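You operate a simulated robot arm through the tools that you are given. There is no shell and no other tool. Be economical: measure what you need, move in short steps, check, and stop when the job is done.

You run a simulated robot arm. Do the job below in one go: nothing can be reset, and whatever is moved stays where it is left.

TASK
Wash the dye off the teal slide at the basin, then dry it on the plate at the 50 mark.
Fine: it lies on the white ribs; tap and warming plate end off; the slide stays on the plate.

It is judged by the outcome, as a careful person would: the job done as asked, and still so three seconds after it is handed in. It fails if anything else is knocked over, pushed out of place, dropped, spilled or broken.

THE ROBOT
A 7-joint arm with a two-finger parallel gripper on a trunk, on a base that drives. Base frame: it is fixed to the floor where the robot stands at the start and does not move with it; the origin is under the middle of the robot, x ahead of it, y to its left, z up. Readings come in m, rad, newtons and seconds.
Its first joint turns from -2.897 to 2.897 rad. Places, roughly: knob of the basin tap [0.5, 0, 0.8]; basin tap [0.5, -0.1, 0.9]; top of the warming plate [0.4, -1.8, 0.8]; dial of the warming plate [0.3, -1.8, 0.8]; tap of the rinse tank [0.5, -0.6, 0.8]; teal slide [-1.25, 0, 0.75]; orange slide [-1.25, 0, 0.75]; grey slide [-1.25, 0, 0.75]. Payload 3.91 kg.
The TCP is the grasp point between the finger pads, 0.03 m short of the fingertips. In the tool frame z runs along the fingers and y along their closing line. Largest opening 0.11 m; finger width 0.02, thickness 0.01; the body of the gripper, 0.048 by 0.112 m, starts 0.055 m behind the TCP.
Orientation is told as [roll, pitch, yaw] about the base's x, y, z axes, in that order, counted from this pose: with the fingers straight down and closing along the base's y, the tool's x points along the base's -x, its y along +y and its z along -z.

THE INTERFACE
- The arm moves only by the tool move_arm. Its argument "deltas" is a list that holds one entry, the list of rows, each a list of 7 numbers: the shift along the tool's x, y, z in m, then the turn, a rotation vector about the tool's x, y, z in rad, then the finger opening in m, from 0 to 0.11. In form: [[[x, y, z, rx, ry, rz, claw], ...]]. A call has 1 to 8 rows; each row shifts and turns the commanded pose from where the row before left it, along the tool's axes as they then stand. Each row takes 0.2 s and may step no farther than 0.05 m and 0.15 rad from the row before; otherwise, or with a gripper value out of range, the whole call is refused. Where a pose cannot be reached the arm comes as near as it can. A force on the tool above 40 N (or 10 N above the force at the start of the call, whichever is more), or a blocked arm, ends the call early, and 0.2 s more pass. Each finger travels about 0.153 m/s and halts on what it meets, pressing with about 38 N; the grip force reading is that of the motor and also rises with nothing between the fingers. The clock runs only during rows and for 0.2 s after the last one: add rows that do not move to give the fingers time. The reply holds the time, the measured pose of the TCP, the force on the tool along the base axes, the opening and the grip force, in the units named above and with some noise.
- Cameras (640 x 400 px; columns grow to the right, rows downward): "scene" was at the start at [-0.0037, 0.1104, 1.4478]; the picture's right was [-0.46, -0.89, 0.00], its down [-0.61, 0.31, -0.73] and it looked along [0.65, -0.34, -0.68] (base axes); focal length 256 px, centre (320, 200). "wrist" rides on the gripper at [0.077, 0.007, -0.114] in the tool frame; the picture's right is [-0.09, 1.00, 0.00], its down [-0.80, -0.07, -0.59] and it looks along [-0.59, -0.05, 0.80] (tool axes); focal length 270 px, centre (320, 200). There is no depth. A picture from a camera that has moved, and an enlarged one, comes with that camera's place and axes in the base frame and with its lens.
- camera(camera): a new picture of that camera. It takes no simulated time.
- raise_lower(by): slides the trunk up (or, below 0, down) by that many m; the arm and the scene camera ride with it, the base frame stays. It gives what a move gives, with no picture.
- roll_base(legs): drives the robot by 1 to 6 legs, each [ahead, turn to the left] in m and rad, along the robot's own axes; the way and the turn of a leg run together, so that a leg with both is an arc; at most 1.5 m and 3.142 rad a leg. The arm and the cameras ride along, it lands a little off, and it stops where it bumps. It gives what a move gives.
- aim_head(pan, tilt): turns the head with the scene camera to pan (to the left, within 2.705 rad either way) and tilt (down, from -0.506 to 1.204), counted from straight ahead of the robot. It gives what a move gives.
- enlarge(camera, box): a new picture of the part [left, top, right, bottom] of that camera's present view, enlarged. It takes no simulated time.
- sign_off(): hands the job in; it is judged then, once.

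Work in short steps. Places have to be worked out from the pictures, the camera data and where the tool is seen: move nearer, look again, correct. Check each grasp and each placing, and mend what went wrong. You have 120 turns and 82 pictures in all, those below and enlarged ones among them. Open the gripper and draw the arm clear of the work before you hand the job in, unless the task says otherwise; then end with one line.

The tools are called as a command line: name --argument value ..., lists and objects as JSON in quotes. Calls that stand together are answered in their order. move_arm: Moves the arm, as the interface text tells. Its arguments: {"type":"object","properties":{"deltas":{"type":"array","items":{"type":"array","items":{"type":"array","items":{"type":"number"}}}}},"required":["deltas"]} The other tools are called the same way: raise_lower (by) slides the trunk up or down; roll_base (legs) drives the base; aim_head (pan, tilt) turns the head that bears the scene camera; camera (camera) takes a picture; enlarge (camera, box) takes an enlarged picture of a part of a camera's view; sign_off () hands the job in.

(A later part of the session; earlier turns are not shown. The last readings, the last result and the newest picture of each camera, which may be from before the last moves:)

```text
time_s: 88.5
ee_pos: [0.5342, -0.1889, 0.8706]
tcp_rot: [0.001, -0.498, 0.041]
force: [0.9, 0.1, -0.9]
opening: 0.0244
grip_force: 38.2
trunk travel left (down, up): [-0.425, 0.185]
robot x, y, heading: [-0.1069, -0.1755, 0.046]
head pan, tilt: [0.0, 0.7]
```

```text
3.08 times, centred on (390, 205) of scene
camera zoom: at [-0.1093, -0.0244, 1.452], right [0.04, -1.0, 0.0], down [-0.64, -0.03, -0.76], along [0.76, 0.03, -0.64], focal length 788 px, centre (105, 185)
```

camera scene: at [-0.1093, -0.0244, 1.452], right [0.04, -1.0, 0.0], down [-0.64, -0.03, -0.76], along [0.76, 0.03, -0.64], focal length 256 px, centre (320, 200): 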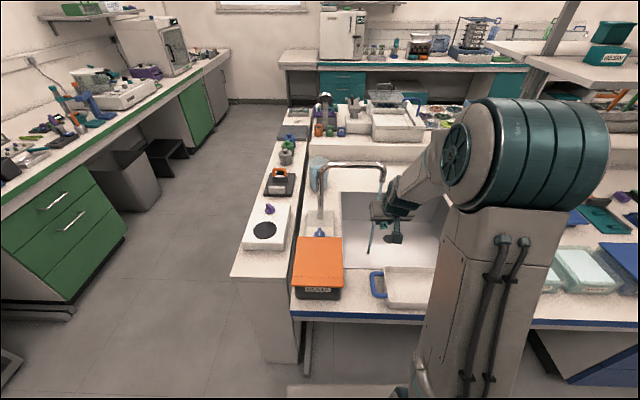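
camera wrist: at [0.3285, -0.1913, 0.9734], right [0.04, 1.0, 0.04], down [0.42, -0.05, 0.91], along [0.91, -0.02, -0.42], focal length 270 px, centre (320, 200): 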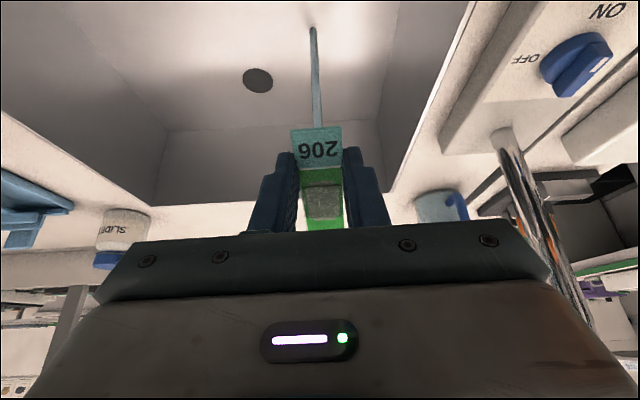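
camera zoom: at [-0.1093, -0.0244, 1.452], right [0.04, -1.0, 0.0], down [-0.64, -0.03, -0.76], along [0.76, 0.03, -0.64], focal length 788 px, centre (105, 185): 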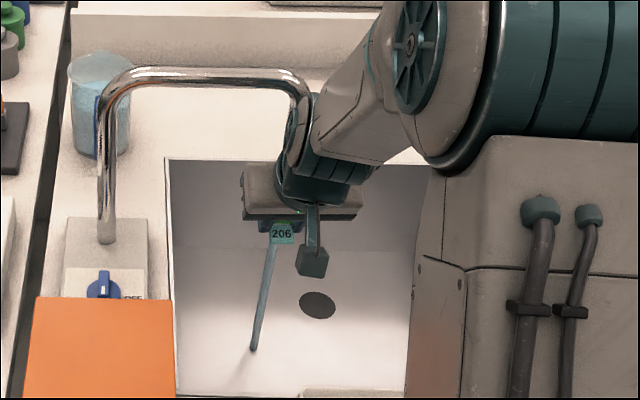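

The stream meets the far end of the dye; I shift the slide 12 mm further forward and 4 mm to -y, and dwell.

move_arm --deltas '[[[-0.0105, -0.004, 0.0058, 0, 0, 0, 0.02], [0, 0, 0, 0, 0, 0, 0.02], [0, 0, 0, 0, 0, 0, 0.02], [0, 0, 0, 0, 0, 0, 0.02], [0, 0, 0, 0, 0, 0, 0.02], [0, 0, 0, 0, 0, 0, 0.02], [0, 0, 0, 0, 0, 0, 0.02], [0, 0, 0, 0, 0, 0, 0.02]]]'

enlarge --camera "wrist" --box '[200, 60, 440, 260]'

```text
time_s: 90.3
ee_pos: [0.5454, -0.1928, 0.8703]
tcp_rot: [0.001, -0.499, 0.04]
force: [0.1, 0.1, -0.9]
opening: 0.0245
grip_force: 37.6
trunk travel left (down, up): [-0.425, 0.185]
robot x, y, heading: [-0.1097, -0.1734, 0.046]
head pan, tilt: [0.0, 0.7]
```

```text
2.00 times, centred on (320, 160) of wrist
camera zoom: at [0.4218, -0.192, 0.9351], right [0.04, 1.0, 0.04], down [0.42, -0.05, 0.91], along [0.91, -0.02, -0.42], focal length 541 px, centre (320, 280)
```

zoom: 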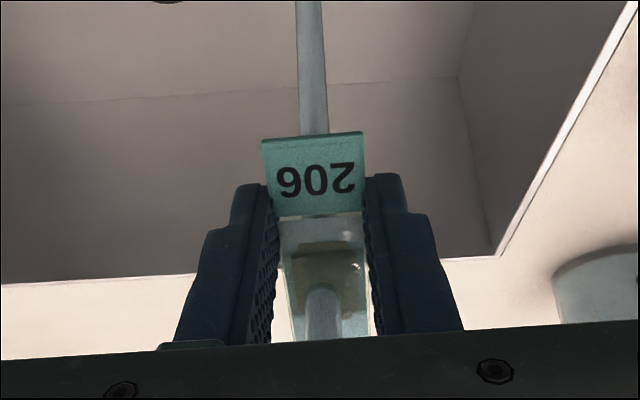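

The green is already gone. I rinse a little longer with a small sweep, then back the slide out of the stream.

move_arm --deltas '[[[-0.006, 0, 0.0033, 0, 0, 0, 0.02], [0, 0, 0, 0, 0, 0, 0.02], [0, 0, 0, 0, 0, 0, 0.02], [0, 0.004, 0, 0, 0, 0, 0.02], [0, -0.008, 0, 0, 0, 0, 0.02], [0.01, 0, -0.0055, 0, 0, 0, 0.02], [0.01, 0.004, -0.0055, 0, 0, 0, 0.02], [0, 0, 0, 0, 0, 0, 0.02]]]'

move_arm --deltas '[[[0.03, 0, -0.0165, 0, 0, 0, 0.02], [0.03, 0, -0.0165, 0, 0, 0, 0.02], [0.03, 0, -0.0165, 0, 0, 0, 0.02], [0, 0, 0, 0, 0, 0, 0.02], [0, 0, 0, 0, 0, 0, 0.02]]]'

enlarge --camera "wrist" --box '[200, 60, 440, 260]'

```text
time_s: 92.1
ee_pos: [0.5297, -0.197, 0.8698]
tcp_rot: [0.0, -0.501, 0.041]
force: [0.0, -0.1, -0.2]
opening: 0.0244
grip_force: 38.1
trunk travel left (down, up): [-0.425, 0.185]
robot x, y, heading: [-0.1111, -0.174, 0.05]
head pan, tilt: [0.0, 0.7]
```

```text
time_s: 93.3
ee_pos: [0.4296, -0.2019, 0.8701]
tcp_rot: [0.0, -0.5, 0.041]
force: [-1.0, 0.5, 0.2]
opening: 0.0242
grip_force: 38.2
trunk travel left (down, up): [-0.425, 0.185]
robot x, y, heading: [-0.1111, -0.1726, 0.043]
head pan, tilt: [0.0, 0.7]
```

```text
2.00 times, centred on (320, 160) of wrist
camera zoom: at [0.3064, -0.1999, 0.9343], right [0.04, 1.0, 0.04], down [0.42, -0.05, 0.91], along [0.91, -0.02, -0.42], focal length 541 px, centre (320, 280)
```

zoom: 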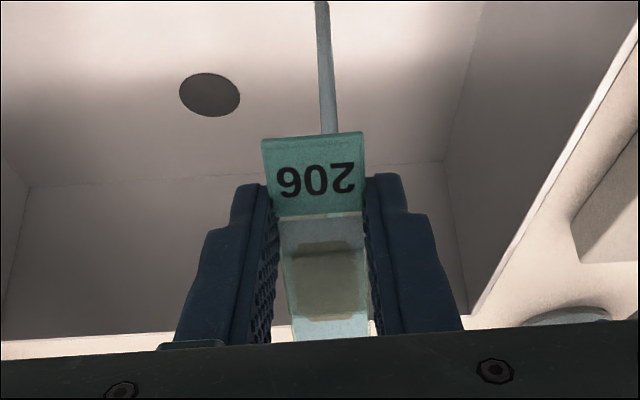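

Clean slide. I raise it over the basin and level the hand.

move_arm --deltas '[[[-0.0192, 0, -0.0351, 0, 0, 0, 0.02], [-0.0192, 0, -0.0351, 0, 0, 0, 0.02], [-0.0192, 0, -0.0351, 0, 0, 0, 0.02], [-0.0192, 0, -0.0351, 0, 0, 0, 0.02], [0, 0, 0, 0, 0.125, 0, 0.02], [0, 0, 0, 0, 0.125, 0, 0.02], [0, 0, 0, 0, 0.125, 0, 0.02], [0, 0, 0, 0, 0.125, 0, 0.02]]]'

roll_base --legs '[[-0.22, 0], [0, -1.6], [0.8, 0]]'

aim_head --pan 0.5 --tilt 0.7

camera --camera "scene"

```text
time_s: 95.1
ee_pos: [0.4263, -0.1993, 1.0312]
tcp_rot: [0.0, 0.003, 0.038]
force: [-0.5, 0.7, -0.6]
opening: 0.0244
grip_force: 38.4
trunk travel left (down, up): [-0.425, 0.185]
robot x, y, heading: [-0.1113, -0.1732, 0.047]
head pan, tilt: [0.0, 0.7]
```

```text
time_s: 104.7
ee_pos: [-0.3645, -1.5398, 1.0313]
tcp_rot: [0.001, -0.001, -1.555]
force: [-0.1, -0.3, -1.4]
opening: 0.0247
grip_force: 38.0
trunk travel left (down, up): [-0.425, 0.185]
robot x, y, heading: [-0.3196, -1.0026, -1.554]
head pan, tilt: [0.0, 0.7]
```

```text
time_s: 105.6
ee_pos: [-0.3641, -1.5398, 1.0308]
tcp_rot: [0.001, 0.0, -1.556]
force: [-0.1, 0.3, -0.6]
opening: 0.0243
grip_force: 37.8
trunk travel left (down, up): [-0.425, 0.185]
robot x, y, heading: [-0.3283, -1.0033, -1.554]
head pan, tilt: [0.499, 0.7]
```

```text
41 pictures are left
camera scene: at [-0.136, -0.9997, 1.452], right [-0.87, -0.5, 0.0], down [-0.32, 0.56, -0.76], along [0.38, -0.66, -0.64], focal length 256 px, centre (320, 200)
```

scene: 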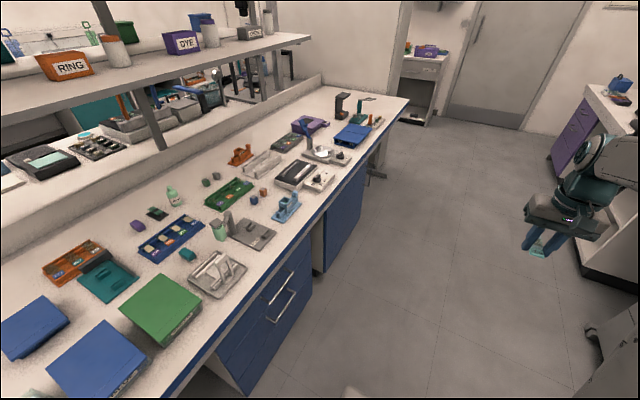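

The warming plate (dark, near (0.4, -1.8)) is visible. I drive alongside and face it.

roll_base --legs '[[0.78, 0], [0, 1.55], [0.1, 0]]'

aim_head --pan 0.0 --tilt 0.85

camera --camera "scene"

camera --camera "wrist"

```text
time_s: 114.2
ee_pos: [0.3341, -1.8242, 1.0319]
tcp_rot: [0.0, 0.002, -0.005]
force: [0.4, 0.5, 0.7]
opening: 0.0246
grip_force: 37.9
trunk travel left (down, up): [-0.425, 0.185]
robot x, y, heading: [-0.2023, -1.7745, 0.005]
head pan, tilt: [0.499, 0.7]
```

```text
time_s: 115.2
ee_pos: [0.3324, -1.8239, 1.0313]
tcp_rot: [0.0, 0.0, -0.005]
force: [-0.4, -0.1, -0.3]
opening: 0.0243
grip_force: 37.6
trunk travel left (down, up): [-0.425, 0.185]
robot x, y, heading: [-0.2011, -1.7733, 0.0]
head pan, tilt: [0.0, 0.85]
```

```text
40 pictures are left
camera scene: at [-0.2028, -1.6259, 1.4397], right [0.0, -1.0, 0.0], down [-0.75, 0.0, -0.66], along [0.66, 0.0, -0.75], focal length 256 px, centre (320, 200)
```

scene: 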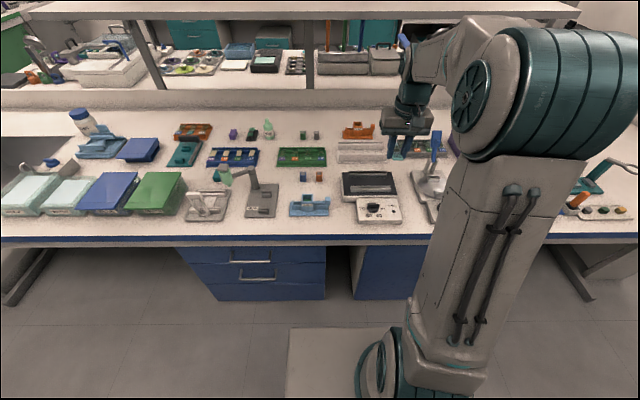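

```text
39 pictures are left
camera wrist: at [0.2549, -1.8168, 1.1463], right [0.09, 1.0, 0.0], down [0.8, -0.07, 0.59], along [0.59, -0.06, -0.8], focal length 270 px, centre (320, 200)
```

wrist: 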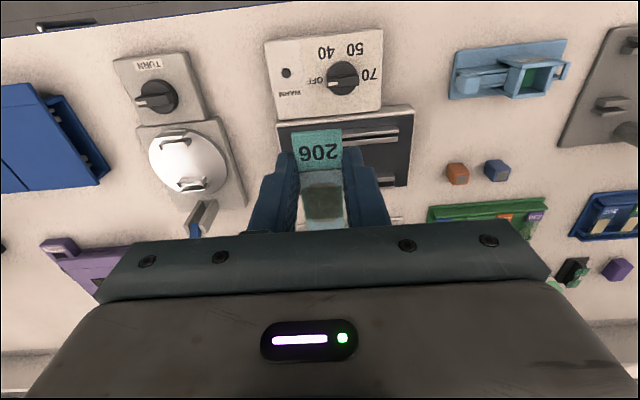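

enlarge --camera "scene" --box '[320, 155, 430, 230]'

enlarge --camera "wrist" --box '[250, 20, 430, 200]'

```text
5.33 times, centred on (375, 192) of scene
camera zoom: at [-0.2028, -1.6259, 1.4397], right [0.0, -1.0, 0.0], down [-0.75, 0.0, -0.66], along [0.66, 0.0, -0.75], focal length 1367 px, centre (27, 240)
```

zoom: 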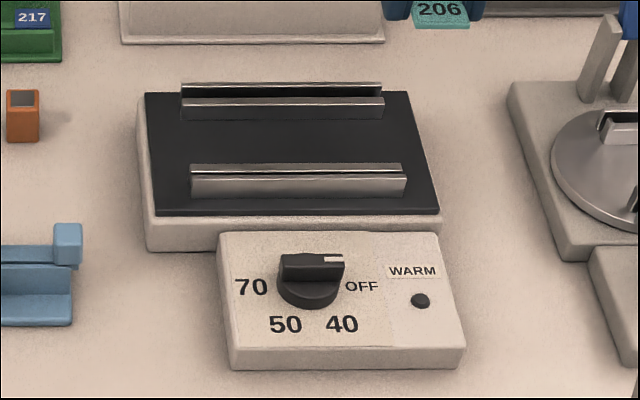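

```text
2.22 times, centred on (340, 110) of wrist
camera zoom: at [0.2549, -1.8168, 1.1463], right [0.09, 1.0, 0.0], down [0.8, -0.07, 0.59], along [0.59, -0.06, -0.8], focal length 601 px, centre (276, 400)
```

zoom: 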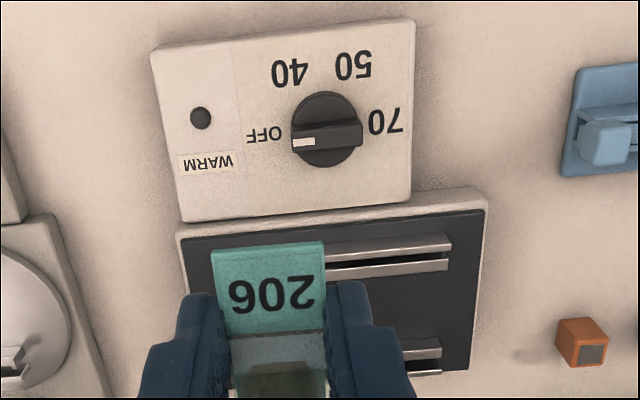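

I need a clearer look at the ribs: shift the hand to +y and lower so the slide doesn't hide the plate.

move_arm --deltas '[[[0, 0.045, 0, 0, 0, 0, 0.02], [0, 0.045, 0, 0, 0, 0, 0.02], [0.01, 0.03, 0.03, 0, 0, 0, 0.02], [0.01, 0, 0.04, 0, 0, 0, 0.02]]]'

enlarge --camera "wrist" --box '[20, 20, 300, 220]'

enlarge --camera "scene" --box '[335, 160, 415, 210]'

```text
time_s: 116.2
ee_pos: [0.3136, -1.702, 0.965]
tcp_rot: [0.001, 0.001, -0.005]
force: [-0.4, 0.4, 0.5]
opening: 0.0241
grip_force: 38.3
trunk travel left (down, up): [-0.425, 0.185]
robot x, y, heading: [-0.2033, -1.773, 0.001]
head pan, tilt: [0.0, 0.85]
```

```text
2.00 times, centred on (160, 120) of wrist
camera zoom: at [0.2353, -1.6953, 1.0795], right [0.09, 1.0, 0.0], down [0.8, -0.07, 0.59], along [0.59, -0.06, -0.8], focal length 541 px, centre (640, 360)
```

zoom: 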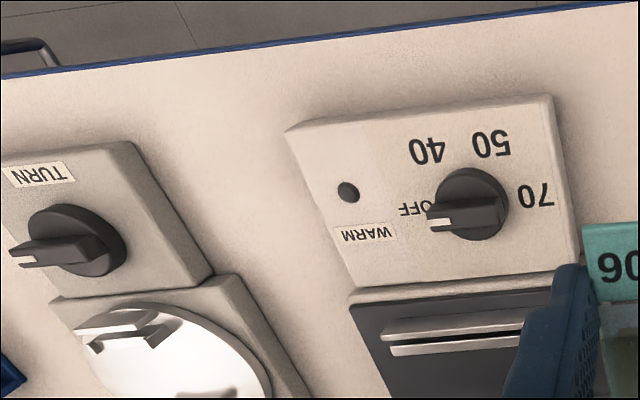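

```text
8.00 times, centred on (375, 185) of scene
camera zoom: at [-0.2026, -1.6257, 1.4397], right [0.0, -1.0, 0.0], down [-0.75, 0.0, -0.66], along [0.66, 0.0, -0.75], focal length 2050 px, centre (-120, 320)
```

zoom: 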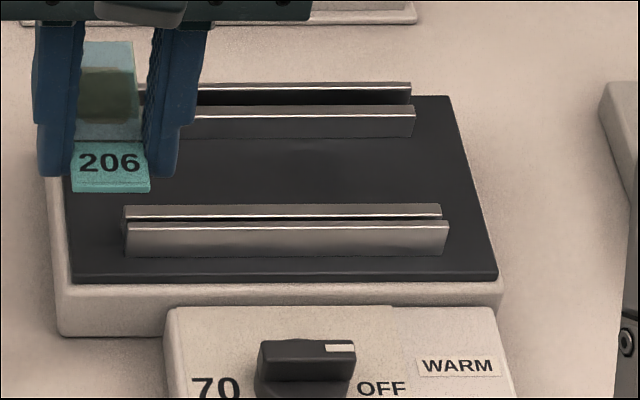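

The warming plate has two rib pairs along y with taller outer lips about 84 mm apart, centred near x≈0.431, y≈-1.794. The slide must lie along x on the inner ribs. I move above and take a close look.

move_arm --deltas '[[[-0.0347, -0.0307, 0.01, 0, 0, 0, 0.02], [-0.0347, -0.0307, 0.01, 0, 0, 0, 0.02], [-0.0347, -0.0307, 0.015, 0, 0, 0, 0.02], [0, 0, 0.02, 0, 0, 0, 0.02], [0, 0, 0.0, 0, 0, 0, 0.02]]]'

enlarge --camera "wrist" --box '[200, 60, 440, 260]'

enlarge --camera "scene" --box '[335, 160, 415, 210]'

```text
time_s: 117.4
ee_pos: [0.4175, -1.7961, 0.9074]
tcp_rot: [-0.001, 0.0, -0.003]
force: [0.2, -0.1, -0.8]
opening: 0.0244
grip_force: 37.9
trunk travel left (down, up): [-0.425, 0.185]
robot x, y, heading: [-0.2053, -1.7779, 0.004]
head pan, tilt: [0.0, 0.85]
```

```text
2.00 times, centred on (320, 160) of wrist
camera zoom: at [0.3403, -1.7891, 1.0227], right [0.09, 1.0, 0.0], down [0.8, -0.07, 0.59], along [0.59, -0.06, -0.8], focal length 541 px, centre (320, 280)
```

zoom: 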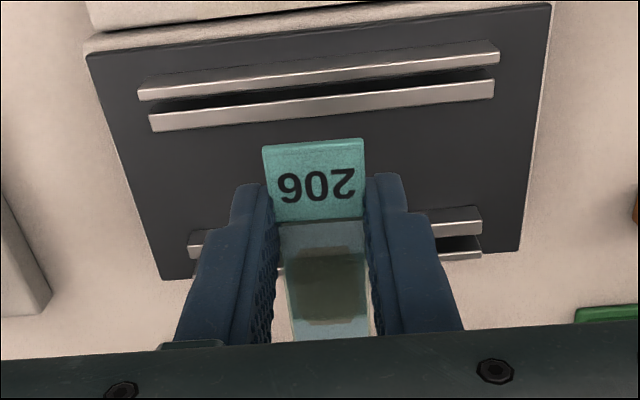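

```text
8.00 times, centred on (375, 185) of scene
camera zoom: at [-0.2029, -1.6258, 1.4397], right [0.0, -1.0, 0.0], down [-0.75, 0.0, -0.66], along [0.66, 0.0, -0.75], focal length 2050 px, centre (-120, 320)
```

zoom: 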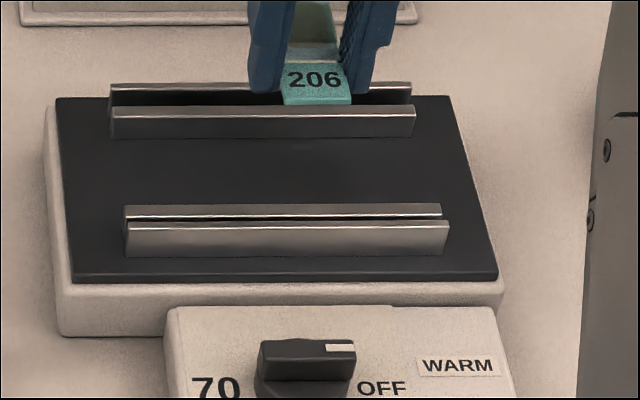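

By the wrist view the slide has to go about 4 mm further in +x to sit between the outer lips. I shift 3 mm and lower 25 mm, then look again.

move_arm --deltas '[[[-0.003, 0.0, 0.013, 0, 0, 0, 0.02], [0, 0, 0.012, 0, 0, 0, 0.02], [0, 0, 0.0, 0, 0, 0, 0.02]]]'

enlarge --camera "wrist" --box '[220, 70, 420, 235]'

enlarge --camera "scene" --box '[345, 160, 405, 200]'

```text
time_s: 118.2
ee_pos: [0.4208, -1.7977, 0.8824]
tcp_rot: [-0.001, 0.003, -0.007]
force: [-0.1, -0.8, 1.1]
opening: 0.0243
grip_force: 37.8
trunk travel left (down, up): [-0.425, 0.185]
robot x, y, heading: [-0.204, -1.7742, -0.001]
head pan, tilt: [0.0, 0.85]
```

```text
2.42 times, centred on (320, 152) of wrist
camera zoom: at [0.3427, -1.7901, 0.9977], right [0.09, 1.0, 0.0], down [0.8, -0.07, 0.59], along [0.59, -0.06, -0.8], focal length 655 px, centre (320, 315)
```

zoom: 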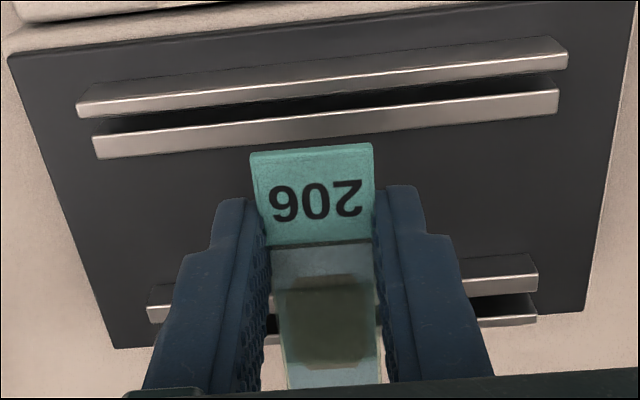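

```text
10.00 times, centred on (375, 180) of scene
camera zoom: at [-0.2027, -1.6259, 1.4397], right [0.0, -1.0, 0.0], down [-0.75, 0.0, -0.66], along [0.66, 0.0, -0.75], focal length 2563 px, centre (-230, 400)
```

zoom: 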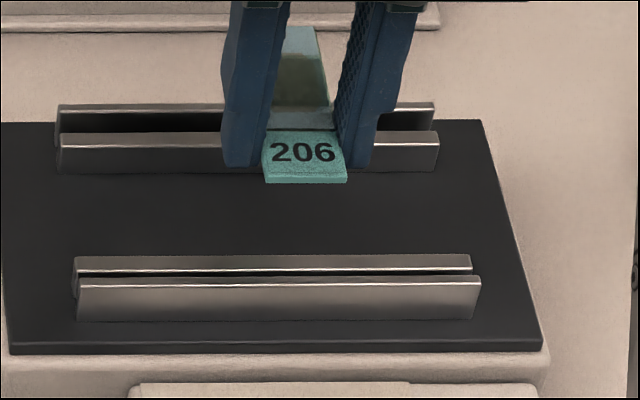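

Slide is level, spanning x≈0.396–0.472. Lips' gap centre appears at x≈0.441. I move +5 mm and lower 33 mm to just above the lips for a close check.

move_arm --deltas '[[[-0.005, 0.0, 0.013, 0, 0, 0, 0.02], [0, 0, 0.01, 0, 0, 0, 0.02], [0, 0, 0.01, 0, 0, 0, 0.02], [0, 0, 0.0, 0, 0, 0, 0.02]]]'

enlarge --camera "wrist" --box '[220, 70, 420, 235]'

enlarge --camera "scene" --box '[345, 160, 405, 200]'

```text
time_s: 119.2
ee_pos: [0.4245, -1.7988, 0.849]
tcp_rot: [-0.001, 0.001, -0.006]
force: [0.3, -0.1, -0.2]
opening: 0.0246
grip_force: 38.0
trunk travel left (down, up): [-0.425, 0.185]
robot x, y, heading: [-0.2048, -1.7751, 0.002]
head pan, tilt: [0.0, 0.85]
```

```text
2.42 times, centred on (320, 152) of wrist
camera zoom: at [0.3473, -1.7914, 0.9636], right [0.09, 1.0, 0.0], down [0.8, -0.07, 0.59], along [0.59, -0.06, -0.8], focal length 655 px, centre (320, 315)
```

zoom: 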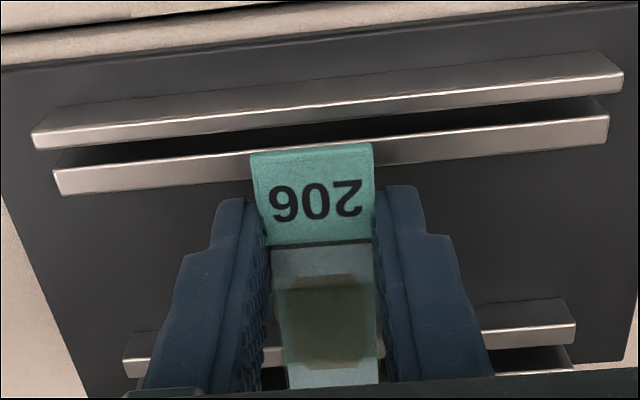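

```text
10.00 times, centred on (375, 180) of scene
camera zoom: at [-0.2027, -1.6259, 1.4397], right [0.0, -1.0, 0.0], down [-0.75, 0.0, -0.66], along [0.66, 0.0, -0.75], focal length 2563 px, centre (-230, 400)
```

zoom: 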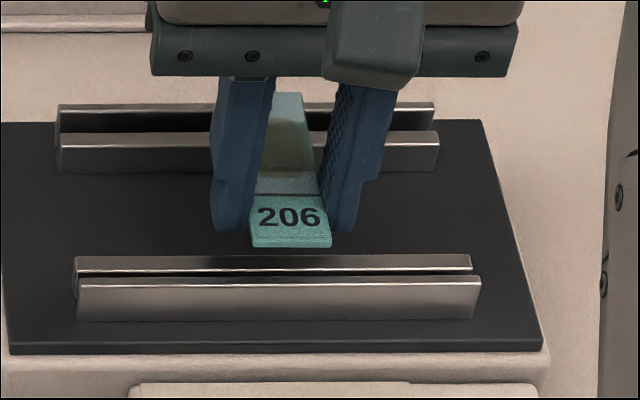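

Nearly centred; both views give 2–6 mm clearance at each lip. I shift 1 mm and lower 10 mm, then check.

move_arm --deltas '[[[-0.001, 0.0, 0.006, 0, 0, 0, 0.02], [0, 0, 0.005, 0, 0, 0, 0.02], [0, 0, 0.0, 0, 0, 0, 0.02]]]'

enlarge --camera "wrist" --box '[220, 70, 420, 235]'

enlarge --camera "scene" --box '[345, 160, 405, 200]'

```text
time_s: 120.0
ee_pos: [0.4252, -1.7983, 0.842]
tcp_rot: [0.001, -0.009, -0.005]
force: [4.3, -2.3, 35.2]
opening: 0.0245
grip_force: 38.2
trunk travel left (down, up): [-0.425, 0.185]
robot x, y, heading: [-0.206, -1.7708, 0.004]
head pan, tilt: [0.0, 0.85]
```

```text
2.42 times, centred on (320, 152) of wrist
camera zoom: at [0.3466, -1.7907, 0.9561], right [0.09, 1.0, 0.0], down [0.8, -0.07, 0.6], along [0.6, -0.06, -0.8], focal length 655 px, centre (320, 315)
```

zoom: 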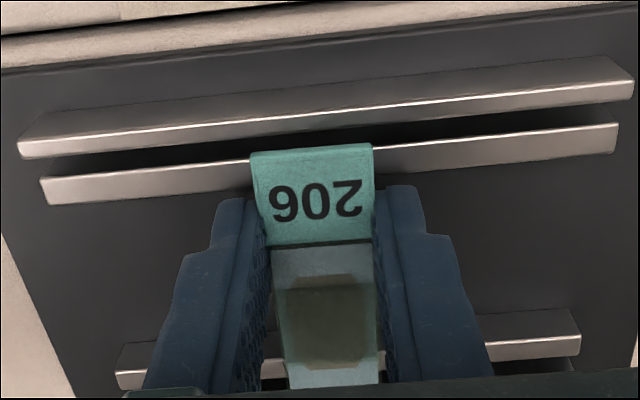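

```text
10.00 times, centred on (375, 180) of scene
camera zoom: at [-0.2056, -1.6262, 1.4403], right [0.0, -1.0, 0.0], down [-0.75, 0.0, -0.66], along [0.66, 0.0, -0.75], focal length 2563 px, centre (-230, 400)
```

zoom: 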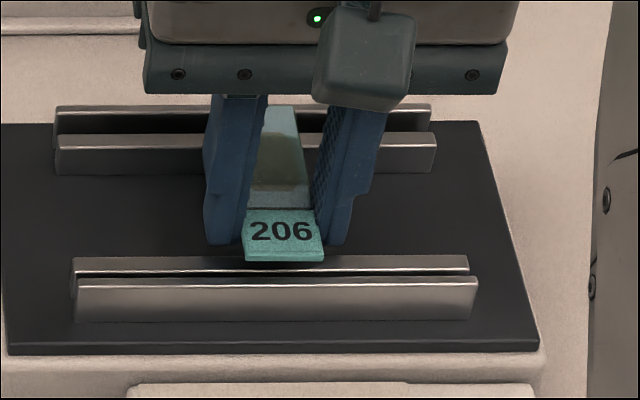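

Contact at 35 N while the slide is still ~10 mm above the ribs: likely a fingertip on the near inner rib. I lift 6 mm, shift +3 mm in x (centres the slide better too) and try again.

move_arm --deltas '[[[0, 0.0, -0.01, 0, 0, 0, 0.02], [-0.003, 0, 0, 0, 0, 0, 0.02], [0, 0, 0.0, 0, 0, 0, 0.02]]]'

move_arm --deltas '[[[0, 0.0, 0.005, 0, 0, 0, 0.02], [0, 0, 0.004, 0, 0, 0, 0.02], [0, 0, 0.003, 0, 0, 0, 0.02], [0, 0, 0.0, 0, 0, 0, 0.02]]]'

enlarge --camera "wrist" --box '[220, 70, 420, 235]'

```text
time_s: 120.8
ee_pos: [0.427, -1.7963, 0.847]
tcp_rot: [0.0, 0.002, -0.006]
force: [0.0, -0.3, 0.5]
opening: 0.0245
grip_force: 37.8
trunk travel left (down, up): [-0.425, 0.185]
robot x, y, heading: [-0.2015, -1.7773, 0.001]
head pan, tilt: [0.0, 0.85]
```

```text
time_s: 121.8
ee_pos: [0.4296, -1.7966, 0.8354]
tcp_rot: [0.001, 0.002, -0.004]
force: [0.2, 0.7, -0.3]
opening: 0.0244
grip_force: 37.6
trunk travel left (down, up): [-0.425, 0.185]
robot x, y, heading: [-0.2029, -1.7698, 0.003]
head pan, tilt: [0.0, 0.85]
```

```text
2.42 times, centred on (320, 152) of wrist
camera zoom: at [0.3514, -1.79, 0.9505], right [0.09, 1.0, 0.0], down [0.8, -0.07, 0.59], along [0.59, -0.06, -0.8], focal length 655 px, centre (320, 315)
```

zoom: 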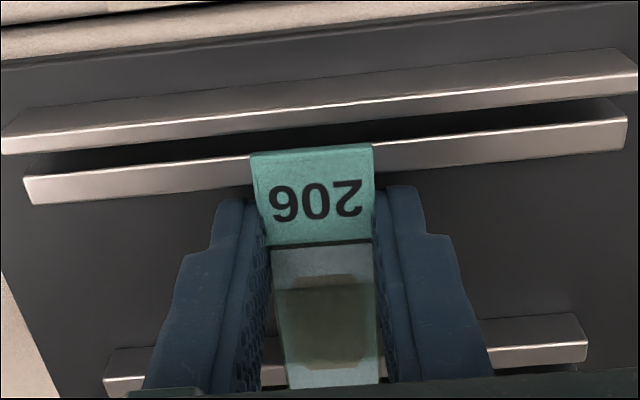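

No contact now. Check the far end with the scene camera before going lower.

enlarge --camera "scene" --box '[350, 160, 395, 190]'

```text
13.33 times, centred on (372, 175) of scene
camera zoom: at [-0.2027, -1.6259, 1.4397], right [0.0, -1.0, 0.0], down [-0.75, 0.0, -0.66], along [0.66, 0.0, -0.75], focal length 3417 px, centre (-380, 533)
```

zoom: 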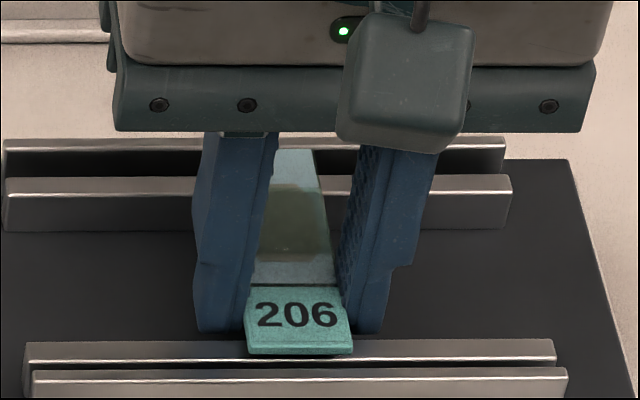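

Clearances: ~3.5 mm at the far lip, ~6 mm at the near. I lower in 1–1.5 mm steps to feel the ribs.

move_arm --deltas '[[[0.001, 0.0, 0.0015, 0, 0, 0, 0.02], [0, 0, 0.0015, 0, 0, 0, 0.02], [0, 0, 0, 0, 0, 0, 0.02]]]'

move_arm --deltas '[[[0, 0.0, 0.001, 0, 0, 0, 0.02], [0, 0, 0, 0, 0, 0, 0.02]]]'

enlarge --camera "scene" --box '[350, 160, 395, 190]'

```text
time_s: 122.6
ee_pos: [0.4286, -1.796, 0.8311]
tcp_rot: [0.0, 0.001, -0.005]
force: [0.9, 0.0, 1.5]
opening: 0.0243
grip_force: 38.0
trunk travel left (down, up): [-0.425, 0.185]
robot x, y, heading: [-0.203, -1.7713, 0.002]
head pan, tilt: [0.0, 0.85]
```

```text
time_s: 123.2
ee_pos: [0.428, -1.7962, 0.8319]
tcp_rot: [0.0, 0.0, -0.005]
force: [2.1, -1.8, 5.6]
opening: 0.0244
grip_force: 37.9
trunk travel left (down, up): [-0.425, 0.185]
robot x, y, heading: [-0.2017, -1.7746, -0.0]
head pan, tilt: [0.0, 0.85]
```

```text
13.33 times, centred on (372, 175) of scene
camera zoom: at [-0.203, -1.6261, 1.4398], right [0.0, -1.0, 0.0], down [-0.75, 0.0, -0.66], along [0.66, 0.0, -0.75], focal length 3417 px, centre (-380, 533)
```

zoom: 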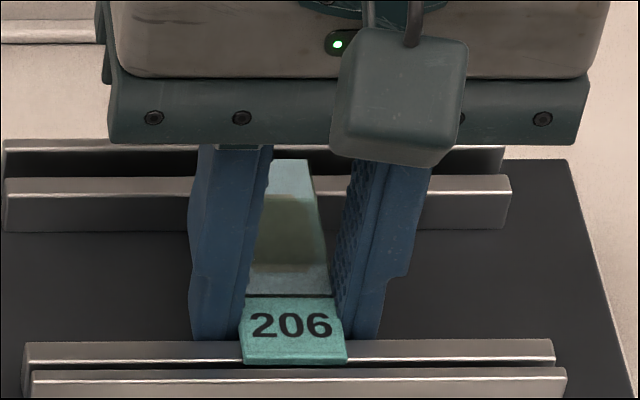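

Light contact (5.6 N); the slide lies inside the lips. One more millimetre to confirm seating.

move_arm --deltas '[[[0, 0.0, 0.001, 0, 0, 0, 0.02], [0, 0, 0, 0, 0, 0, 0.02]]]'

enlarge --camera "wrist" --box '[220, 70, 420, 235]'

```text
time_s: 123.8
ee_pos: [0.4289, -1.7965, 0.831]
tcp_rot: [0.0, -0.005, -0.004]
force: [1.7, -0.4, 14.8]
opening: 0.0244
grip_force: 38.2
trunk travel left (down, up): [-0.425, 0.185]
robot x, y, heading: [-0.2044, -1.7753, 0.003]
head pan, tilt: [0.0, 0.85]
```

```text
2.42 times, centred on (320, 152) of wrist
camera zoom: at [0.3498, -1.7893, 0.9468], right [0.09, 1.0, 0.0], down [0.8, -0.07, 0.6], along [0.59, -0.06, -0.8], focal length 655 px, centre (320, 315)
```

zoom: 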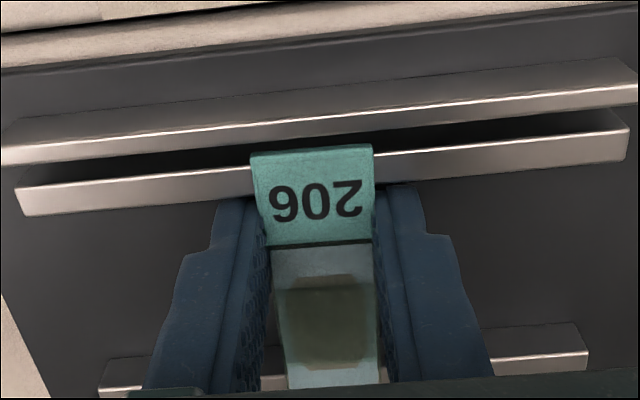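

Seated at about 15 N. I ease off 1 mm, open to 45 mm and look before retreating.

move_arm --deltas '[[[0, 0.0, -0.001, 0, 0, 0, 0.022], [0, 0, 0, 0, 0, 0, 0.035], [0, 0, 0, 0, 0, 0, 0.045], [0, 0, 0, 0, 0, 0, 0.045]]]'

enlarge --camera "wrist" --box '[220, 70, 420, 235]'

enlarge --camera "scene" --box '[350, 160, 395, 190]'

```text
time_s: 124.8
ee_pos: [0.4275, -1.7955, 0.8327]
tcp_rot: [-0.001, 0.003, -0.002]
force: [0.0, -0.1, -0.2]
opening: 0.0448
grip_force: 0.2
trunk travel left (down, up): [-0.425, 0.185]
robot x, y, heading: [-0.2031, -1.7733, 0.0]
head pan, tilt: [0.0, 0.85]
```

```text
2.42 times, centred on (320, 152) of wrist
camera zoom: at [0.3504, -1.7889, 0.9464], right [0.09, 1.0, 0.0], down [0.8, -0.07, 0.59], along [0.59, -0.06, -0.81], focal length 655 px, centre (320, 315)
```

zoom: 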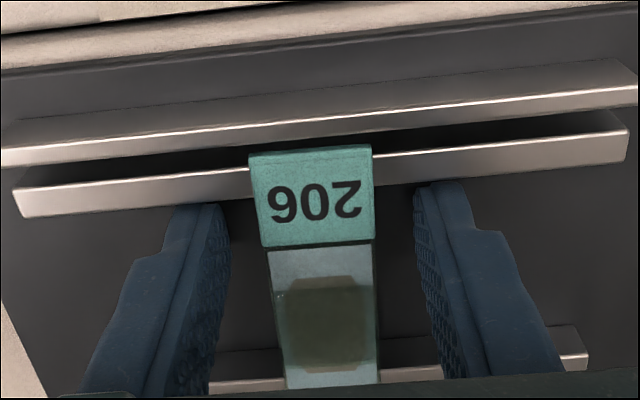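

```text
13.33 times, centred on (372, 175) of scene
camera zoom: at [-0.2028, -1.6259, 1.4397], right [0.0, -1.0, 0.0], down [-0.75, 0.0, -0.66], along [0.66, 0.0, -0.75], focal length 3417 px, centre (-380, 533)
```

zoom: 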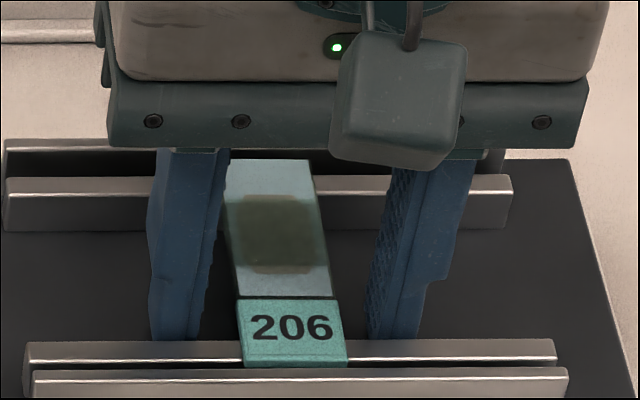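

The slide lies stable on the ribs. I rise straight up clear and look at the plate and dial.

move_arm --deltas '[[[0, 0.0, -0.01, 0, 0, 0, 0.045], [0, 0, -0.03, 0, 0, 0, 0.045], [0, 0, -0.04, 0, 0, 0, 0.045], [0, 0, -0.05, 0, 0, 0, 0.045], [0.04, 0, -0.02, 0, 0, 0, 0.045], [0.04, 0, 0, 0, 0, 0, 0.045], [0.04, 0, 0, 0, 0, 0, 0.045]]]'

enlarge --camera "wrist" --box '[180, 0, 480, 240]'

enlarge --camera "scene" --box '[340, 160, 415, 225]'

```text
time_s: 126.4
ee_pos: [0.308, -1.7949, 0.9776]
tcp_rot: [0.001, 0.0, -0.002]
force: [0.3, -0.7, 0.4]
opening: 0.0451
grip_force: 0.0
trunk travel left (down, up): [-0.425, 0.185]
robot x, y, heading: [-0.2025, -1.774, -0.003]
head pan, tilt: [0.0, 0.85]
```

```text
1.67 times, centred on (330, 120) of wrist
camera zoom: at [0.2307, -1.7884, 1.0927], right [0.09, 1.0, 0.0], down [0.8, -0.07, 0.59], along [0.59, -0.05, -0.8], focal length 450 px, centre (303, 333)
```

zoom: 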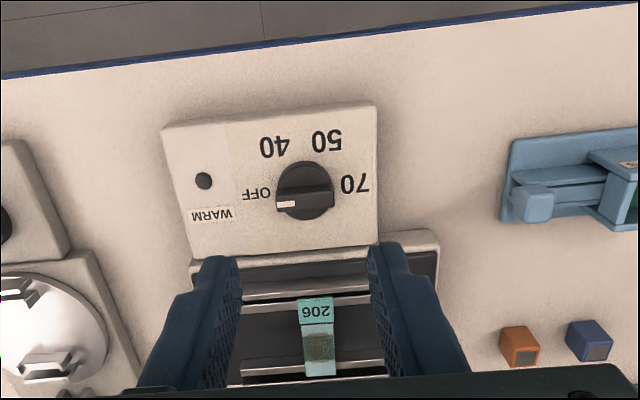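

```text
6.15 times, centred on (378, 192) of scene
camera zoom: at [-0.203, -1.6259, 1.4397], right [0.0, -1.0, 0.0], down [-0.75, 0.0, -0.66], along [0.66, 0.0, -0.75], focal length 1577 px, centre (-34, 246)
```

zoom: 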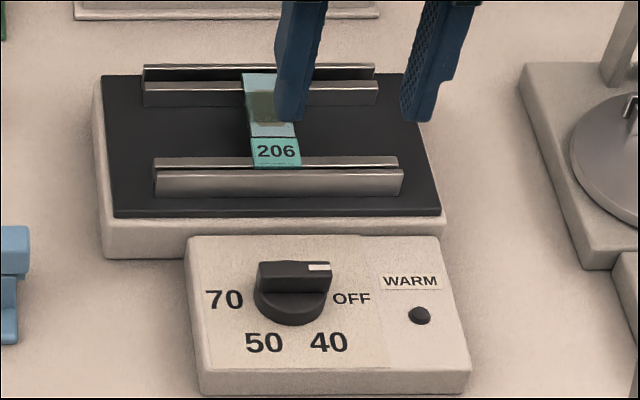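

Slide rests properly. The dial is at (0.324, -1.795, ~0.82), bar pointing OFF (-y); 50 lies ~2.09 rad clockwise. I rotate the hand to straddle it.

move_arm --deltas '[[[-0.016, 0, 0, 0, 0, -0.143, 0.045], [0, 0, 0, 0, 0, -0.143, 0.045], [0, 0, 0, 0, 0, -0.143, 0.045], [0, 0, 0, 0, 0, -0.143, 0.045], [0, 0, 0, 0, 0, -0.143, 0.045], [0, 0, 0, 0, 0, -0.143, 0.045], [0, 0, 0, 0, 0, -0.143, 0.045], [0, 0, 0, 0, 0, -0.143, 0.045]]]'

move_arm --deltas '[[[0, 0, 0.03, 0, 0, -0.143, 0.045], [0, 0, 0.03, 0, 0, -0.143, 0.045], [0, 0, 0.03, 0, 0, -0.143, 0.045], [0, 0, 0.0, 0, 0, 0, 0.045]]]'

enlarge --camera "wrist" --box '[200, 60, 440, 220]'

```text
time_s: 128.2
ee_pos: [0.3234, -1.7957, 0.9811]
tcp_rot: [0.0, 0.002, 1.14]
force: [0.0, -0.2, -0.3]
opening: 0.0449
grip_force: 0.0
trunk travel left (down, up): [-0.425, 0.185]
robot x, y, heading: [-0.2035, -1.7733, -0.0]
head pan, tilt: [0.0, 0.85]
```

```text
time_s: 129.2
ee_pos: [0.3243, -1.7963, 0.8928]
tcp_rot: [0.0, 0.001, 1.569]
force: [0.6, -0.5, -0.3]
opening: 0.045
grip_force: 0.0
trunk travel left (down, up): [-0.425, 0.185]
robot x, y, heading: [-0.2014, -1.7757, -0.002]
head pan, tilt: [0.0, 0.85]
```

```text
2.50 times, centred on (320, 140) of wrist
camera zoom: at [0.3165, -1.8722, 1.008], right [-1.0, 0.09, 0.0], down [0.07, 0.8, 0.59], along [0.05, 0.59, -0.8], focal length 676 px, centre (320, 350)
```

zoom: 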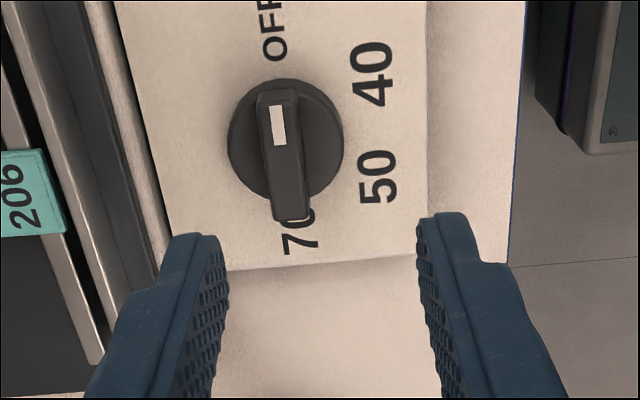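

Knob centre at about (0.331, -1.799, bar top 0.815). I shift +7 mm x, -3 mm y and lower.

move_arm --deltas '[[[0.003, -0.007, 0.0, 0, 0, 0, 0.045], [0, 0, 0.025, 0, 0, 0, 0.045], [0, 0, 0.025, 0, 0, 0, 0.045], [0, 0, 0.0, 0, 0, 0, 0.045]]]'

enlarge --camera "wrist" --box '[200, 60, 440, 220]'

```text
time_s: 130.2
ee_pos: [0.3322, -1.7971, 0.8415]
tcp_rot: [0.002, 0.0, 1.568]
force: [-0.6, 0.9, 0.4]
opening: 0.0449
grip_force: 0.0
trunk travel left (down, up): [-0.425, 0.185]
robot x, y, heading: [-0.203, -1.773, 0.002]
head pan, tilt: [0.0, 0.85]
```

```text
2.50 times, centred on (320, 140) of wrist
camera zoom: at [0.3239, -1.8758, 0.9563], right [-1.0, 0.09, 0.0], down [0.07, 0.8, 0.59], along [0.05, 0.59, -0.8], focal length 676 px, centre (320, 350)
```

zoom: 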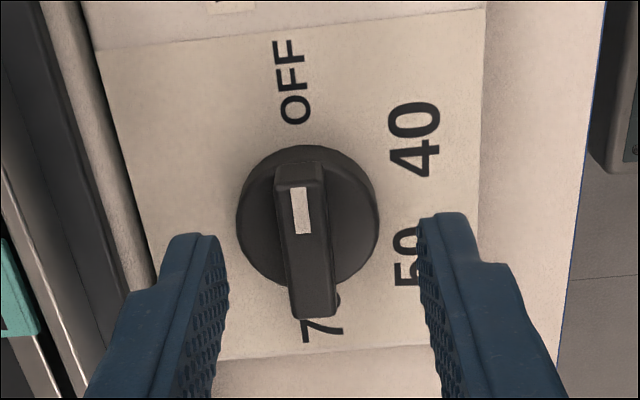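

Bar sits ~3 mm toward +x of finger centre; I correct, go down 9 mm and close.

move_arm --deltas '[[[0.002, -0.003, 0.004, 0, 0, 0, 0.045], [0, 0, 0.005, 0, 0, 0, 0.045], [0, 0, 0, 0, 0, 0, 0.01], [0, 0, 0, 0, 0, 0, 0.01], [0, 0, 0, 0, 0, 0, 0.01]]]'

enlarge --camera "wrist" --box '[200, 60, 440, 220]'

```text
time_s: 131.4
ee_pos: [0.3349, -1.8009, 0.8329]
tcp_rot: [0.002, -0.001, 1.569]
force: [2.9, -0.7, -2.1]
opening: 0.0119
grip_force: 44.9
trunk travel left (down, up): [-0.425, 0.185]
robot x, y, heading: [-0.2043, -1.7749, 0.001]
head pan, tilt: [0.0, 0.85]
```

```text
2.50 times, centred on (320, 140) of wrist
camera zoom: at [0.3273, -1.8777, 0.9476], right [-1.0, 0.09, 0.0], down [0.07, 0.8, 0.59], along [0.05, 0.59, -0.8], focal length 676 px, centre (320, 350)
```

zoom: 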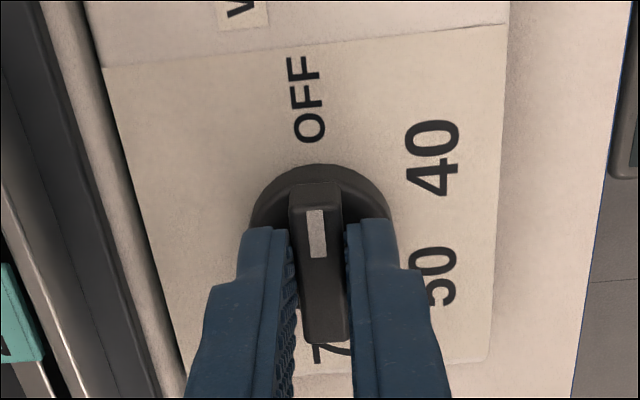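

Gripped (12 mm). I turn clockwise about 2.05 rad toward 50.

move_arm --deltas '[[[0, 0, 0, 0, 0, 0.13, 0.01], [0, 0, 0, 0, 0, 0.13, 0.01], [0, 0, 0, 0, 0, 0.13, 0.01], [0, 0, 0, 0, 0, 0.13, 0.01], [0, 0, 0, 0, 0, 0.13, 0.01], [0, 0, 0, 0, 0, 0.13, 0.01], [0, 0, 0, 0, 0, 0.13, 0.01], [0, 0, 0, 0, 0, 0.13, 0.01]]]'

move_arm --deltas '[[[0, 0, 0, 0, 0, 0.13, 0.01], [0, 0, 0, 0, 0, 0.13, 0.01], [0, 0, 0, 0, 0, 0.13, 0.01], [0, 0, 0, 0, 0, 0.13, 0.01], [0, 0, 0, 0, 0, 0.13, 0.01], [0, 0, 0, 0, 0, 0.13, 0.01], [0, 0, 0, 0, 0, 0.13, 0.01], [0, 0, 0, 0, 0, 0.1, 0.01]]]'

enlarge --camera "wrist" --box '[180, 40, 460, 220]'

enlarge --camera "scene" --box '[340, 160, 415, 225]'

```text
time_s: 133.2
ee_pos: [0.3316, -1.7986, 0.8315]
tcp_rot: [0.001, 0.002, 0.527]
force: [-14.6, 14.4, 0.7]
opening: 0.0116
grip_force: 44.3
trunk travel left (down, up): [-0.425, 0.185]
robot x, y, heading: [-0.2033, -1.77, 0.007]
head pan, tilt: [0.0, 0.85]
```

```text
time_s: 134.6
ee_pos: [0.3313, -1.7964, 0.833]
tcp_rot: [0.003, 0.006, -0.267]
force: [-4.1, 8.0, 1.3]
opening: 0.012
grip_force: 45.4
trunk travel left (down, up): [-0.425, 0.185]
robot x, y, heading: [-0.2043, -1.7726, 0.005]
head pan, tilt: [0.0, 0.85]
stopped in row 7: the force on the tool passed its limit (the readings are from after the stop); the commanded pose is now the measured one
```

```text
2.22 times, centred on (320, 130) of wrist
camera zoom: at [0.2588, -1.7695, 0.9481], right [0.35, 0.94, 0.0], down [0.76, -0.28, 0.59], along [0.55, -0.2, -0.81], focal length 601 px, centre (320, 356)
```

zoom: 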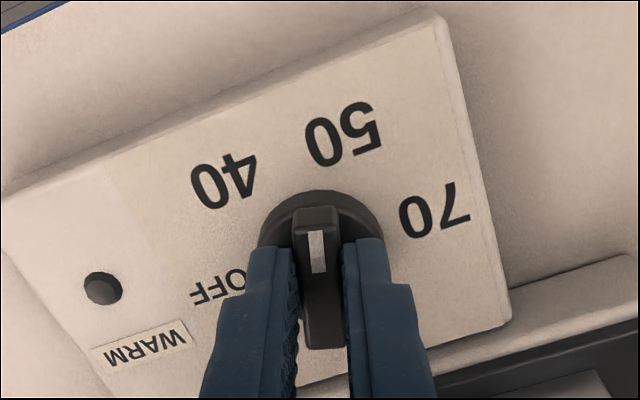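

```text
6.15 times, centred on (378, 192) of scene
camera zoom: at [-0.2046, -1.6251, 1.4399], right [0.01, -1.0, 0.0], down [-0.75, -0.01, -0.66], along [0.66, 0.0, -0.75], focal length 1577 px, centre (-34, 246)
```

zoom: 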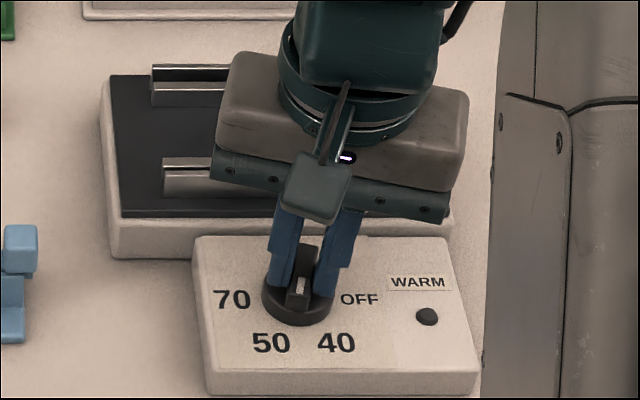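

At ~105°, the mark points just short of 50. I continue about 0.2 rad.

move_arm --deltas '[[[0, 0, 0, 0, 0, 0.07, 0.01], [0, 0, 0, 0, 0, 0.07, 0.01], [0, 0, 0, 0, 0, 0.06, 0.01]]]'

enlarge --camera "wrist" --box '[180, 40, 460, 220]'

```text
time_s: 135.4
ee_pos: [0.3316, -1.7949, 0.8342]
tcp_rot: [-0.001, 0.005, -0.469]
force: [-4.3, 17.9, 9.0]
opening: 0.012
grip_force: 45.0
trunk travel left (down, up): [-0.425, 0.185]
robot x, y, heading: [-0.1996, -1.7715, 0.007]
head pan, tilt: [0.0, 0.85]
```

```text
2.22 times, centred on (320, 130) of wrist
camera zoom: at [0.2658, -1.7547, 0.9481], right [0.53, 0.85, 0.0], down [0.69, -0.43, 0.59], along [0.5, -0.31, -0.81], focal length 601 px, centre (320, 356)
```

zoom: 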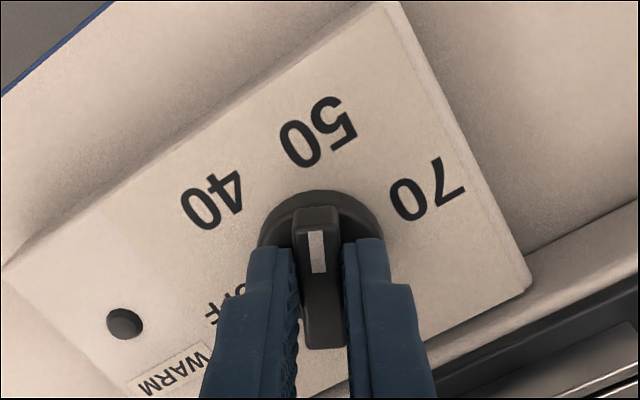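

The pointer is at 50. I release, rise, and look at the lamp.

move_arm --deltas '[[[0, 0, 0, 0, 0, 0, 0.045], [0, 0, 0, 0, 0, 0, 0.045], [0, 0, -0.03, 0, 0, 0, 0.045], [0, 0, -0.04, 0, 0, 0, 0.045], [0, 0, -0.04, 0, 0, 0, 0.045], [0.03, 0, 0, 0, 0, 0, 0.045]]]'

enlarge --camera "wrist" --box '[180, 0, 480, 240]'

enlarge --camera "scene" --box '[340, 160, 415, 225]'

```text
time_s: 136.8
ee_pos: [0.3039, -1.784, 0.9425]
tcp_rot: [0.0, 0.006, -0.469]
force: [-0.1, 0.0, -0.7]
opening: 0.0451
grip_force: 0.1
trunk travel left (down, up): [-0.425, 0.185]
robot x, y, heading: [-0.2032, -1.7728, 0.005]
head pan, tilt: [0.0, 0.85]
```

```text
1.67 times, centred on (330, 120) of wrist
camera zoom: at [0.2382, -1.7444, 1.058], right [0.53, 0.85, 0.0], down [0.69, -0.43, 0.59], along [0.5, -0.31, -0.81], focal length 450 px, centre (303, 333)
```

zoom: 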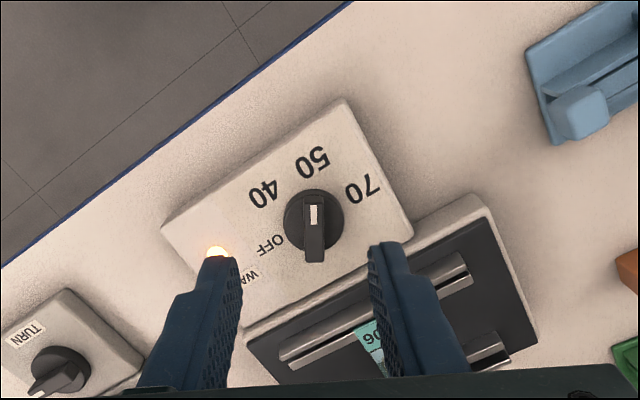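

```text
6.15 times, centred on (378, 192) of scene
camera zoom: at [-0.2038, -1.6256, 1.4397], right [0.01, -1.0, 0.0], down [-0.75, 0.0, -0.66], along [0.66, 0.0, -0.75], focal length 1577 px, centre (-34, 246)
```

zoom: 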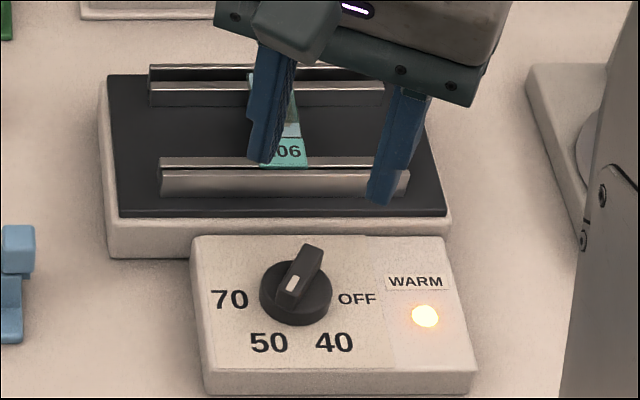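

WARM lamp is lit at 50. While it dries I go and shut the tap: raise and straighten the hand, then drive.

move_arm --deltas '[[[0, 0, -0.04, 0, 0, 0, 0.05], [0, 0, -0.045, 0, 0, 0, 0.05], [0, 0, -0.045, 0, 0, 0, 0.05], [0, 0, 0, 0, 0, -0.118, 0.05], [0, 0, 0, 0, 0, -0.118, 0.05], [0, 0, 0, 0, 0, -0.118, 0.05], [0, 0, 0, 0, 0, -0.118, 0.05]]]'

roll_base --legs '[[-0.15, 0], [0, 1.57], [1.5, 0], [0.1, 0], [0, -1.57]]'

```text
time_s: 138.4
ee_pos: [0.3069, -1.7845, 1.0727]
tcp_rot: [0.005, 0.006, 0.005]
force: [0.5, -0.1, -0.1]
opening: 0.0502
grip_force: 0.2
trunk travel left (down, up): [-0.425, 0.185]
robot x, y, heading: [-0.2003, -1.7682, 0.008]
head pan, tilt: [0.0, 0.85]
```

```text
time_s: 155.2
ee_pos: [0.089, -0.1393, 1.0741]
tcp_rot: [0.004, 0.005, 0.092]
force: [-0.3, 0.9, -0.7]
opening: 0.05
grip_force: 0.1
trunk travel left (down, up): [-0.425, 0.185]
robot x, y, heading: [-0.4202, -0.1748, 0.104]
head pan, tilt: [0.0, 0.85]
```

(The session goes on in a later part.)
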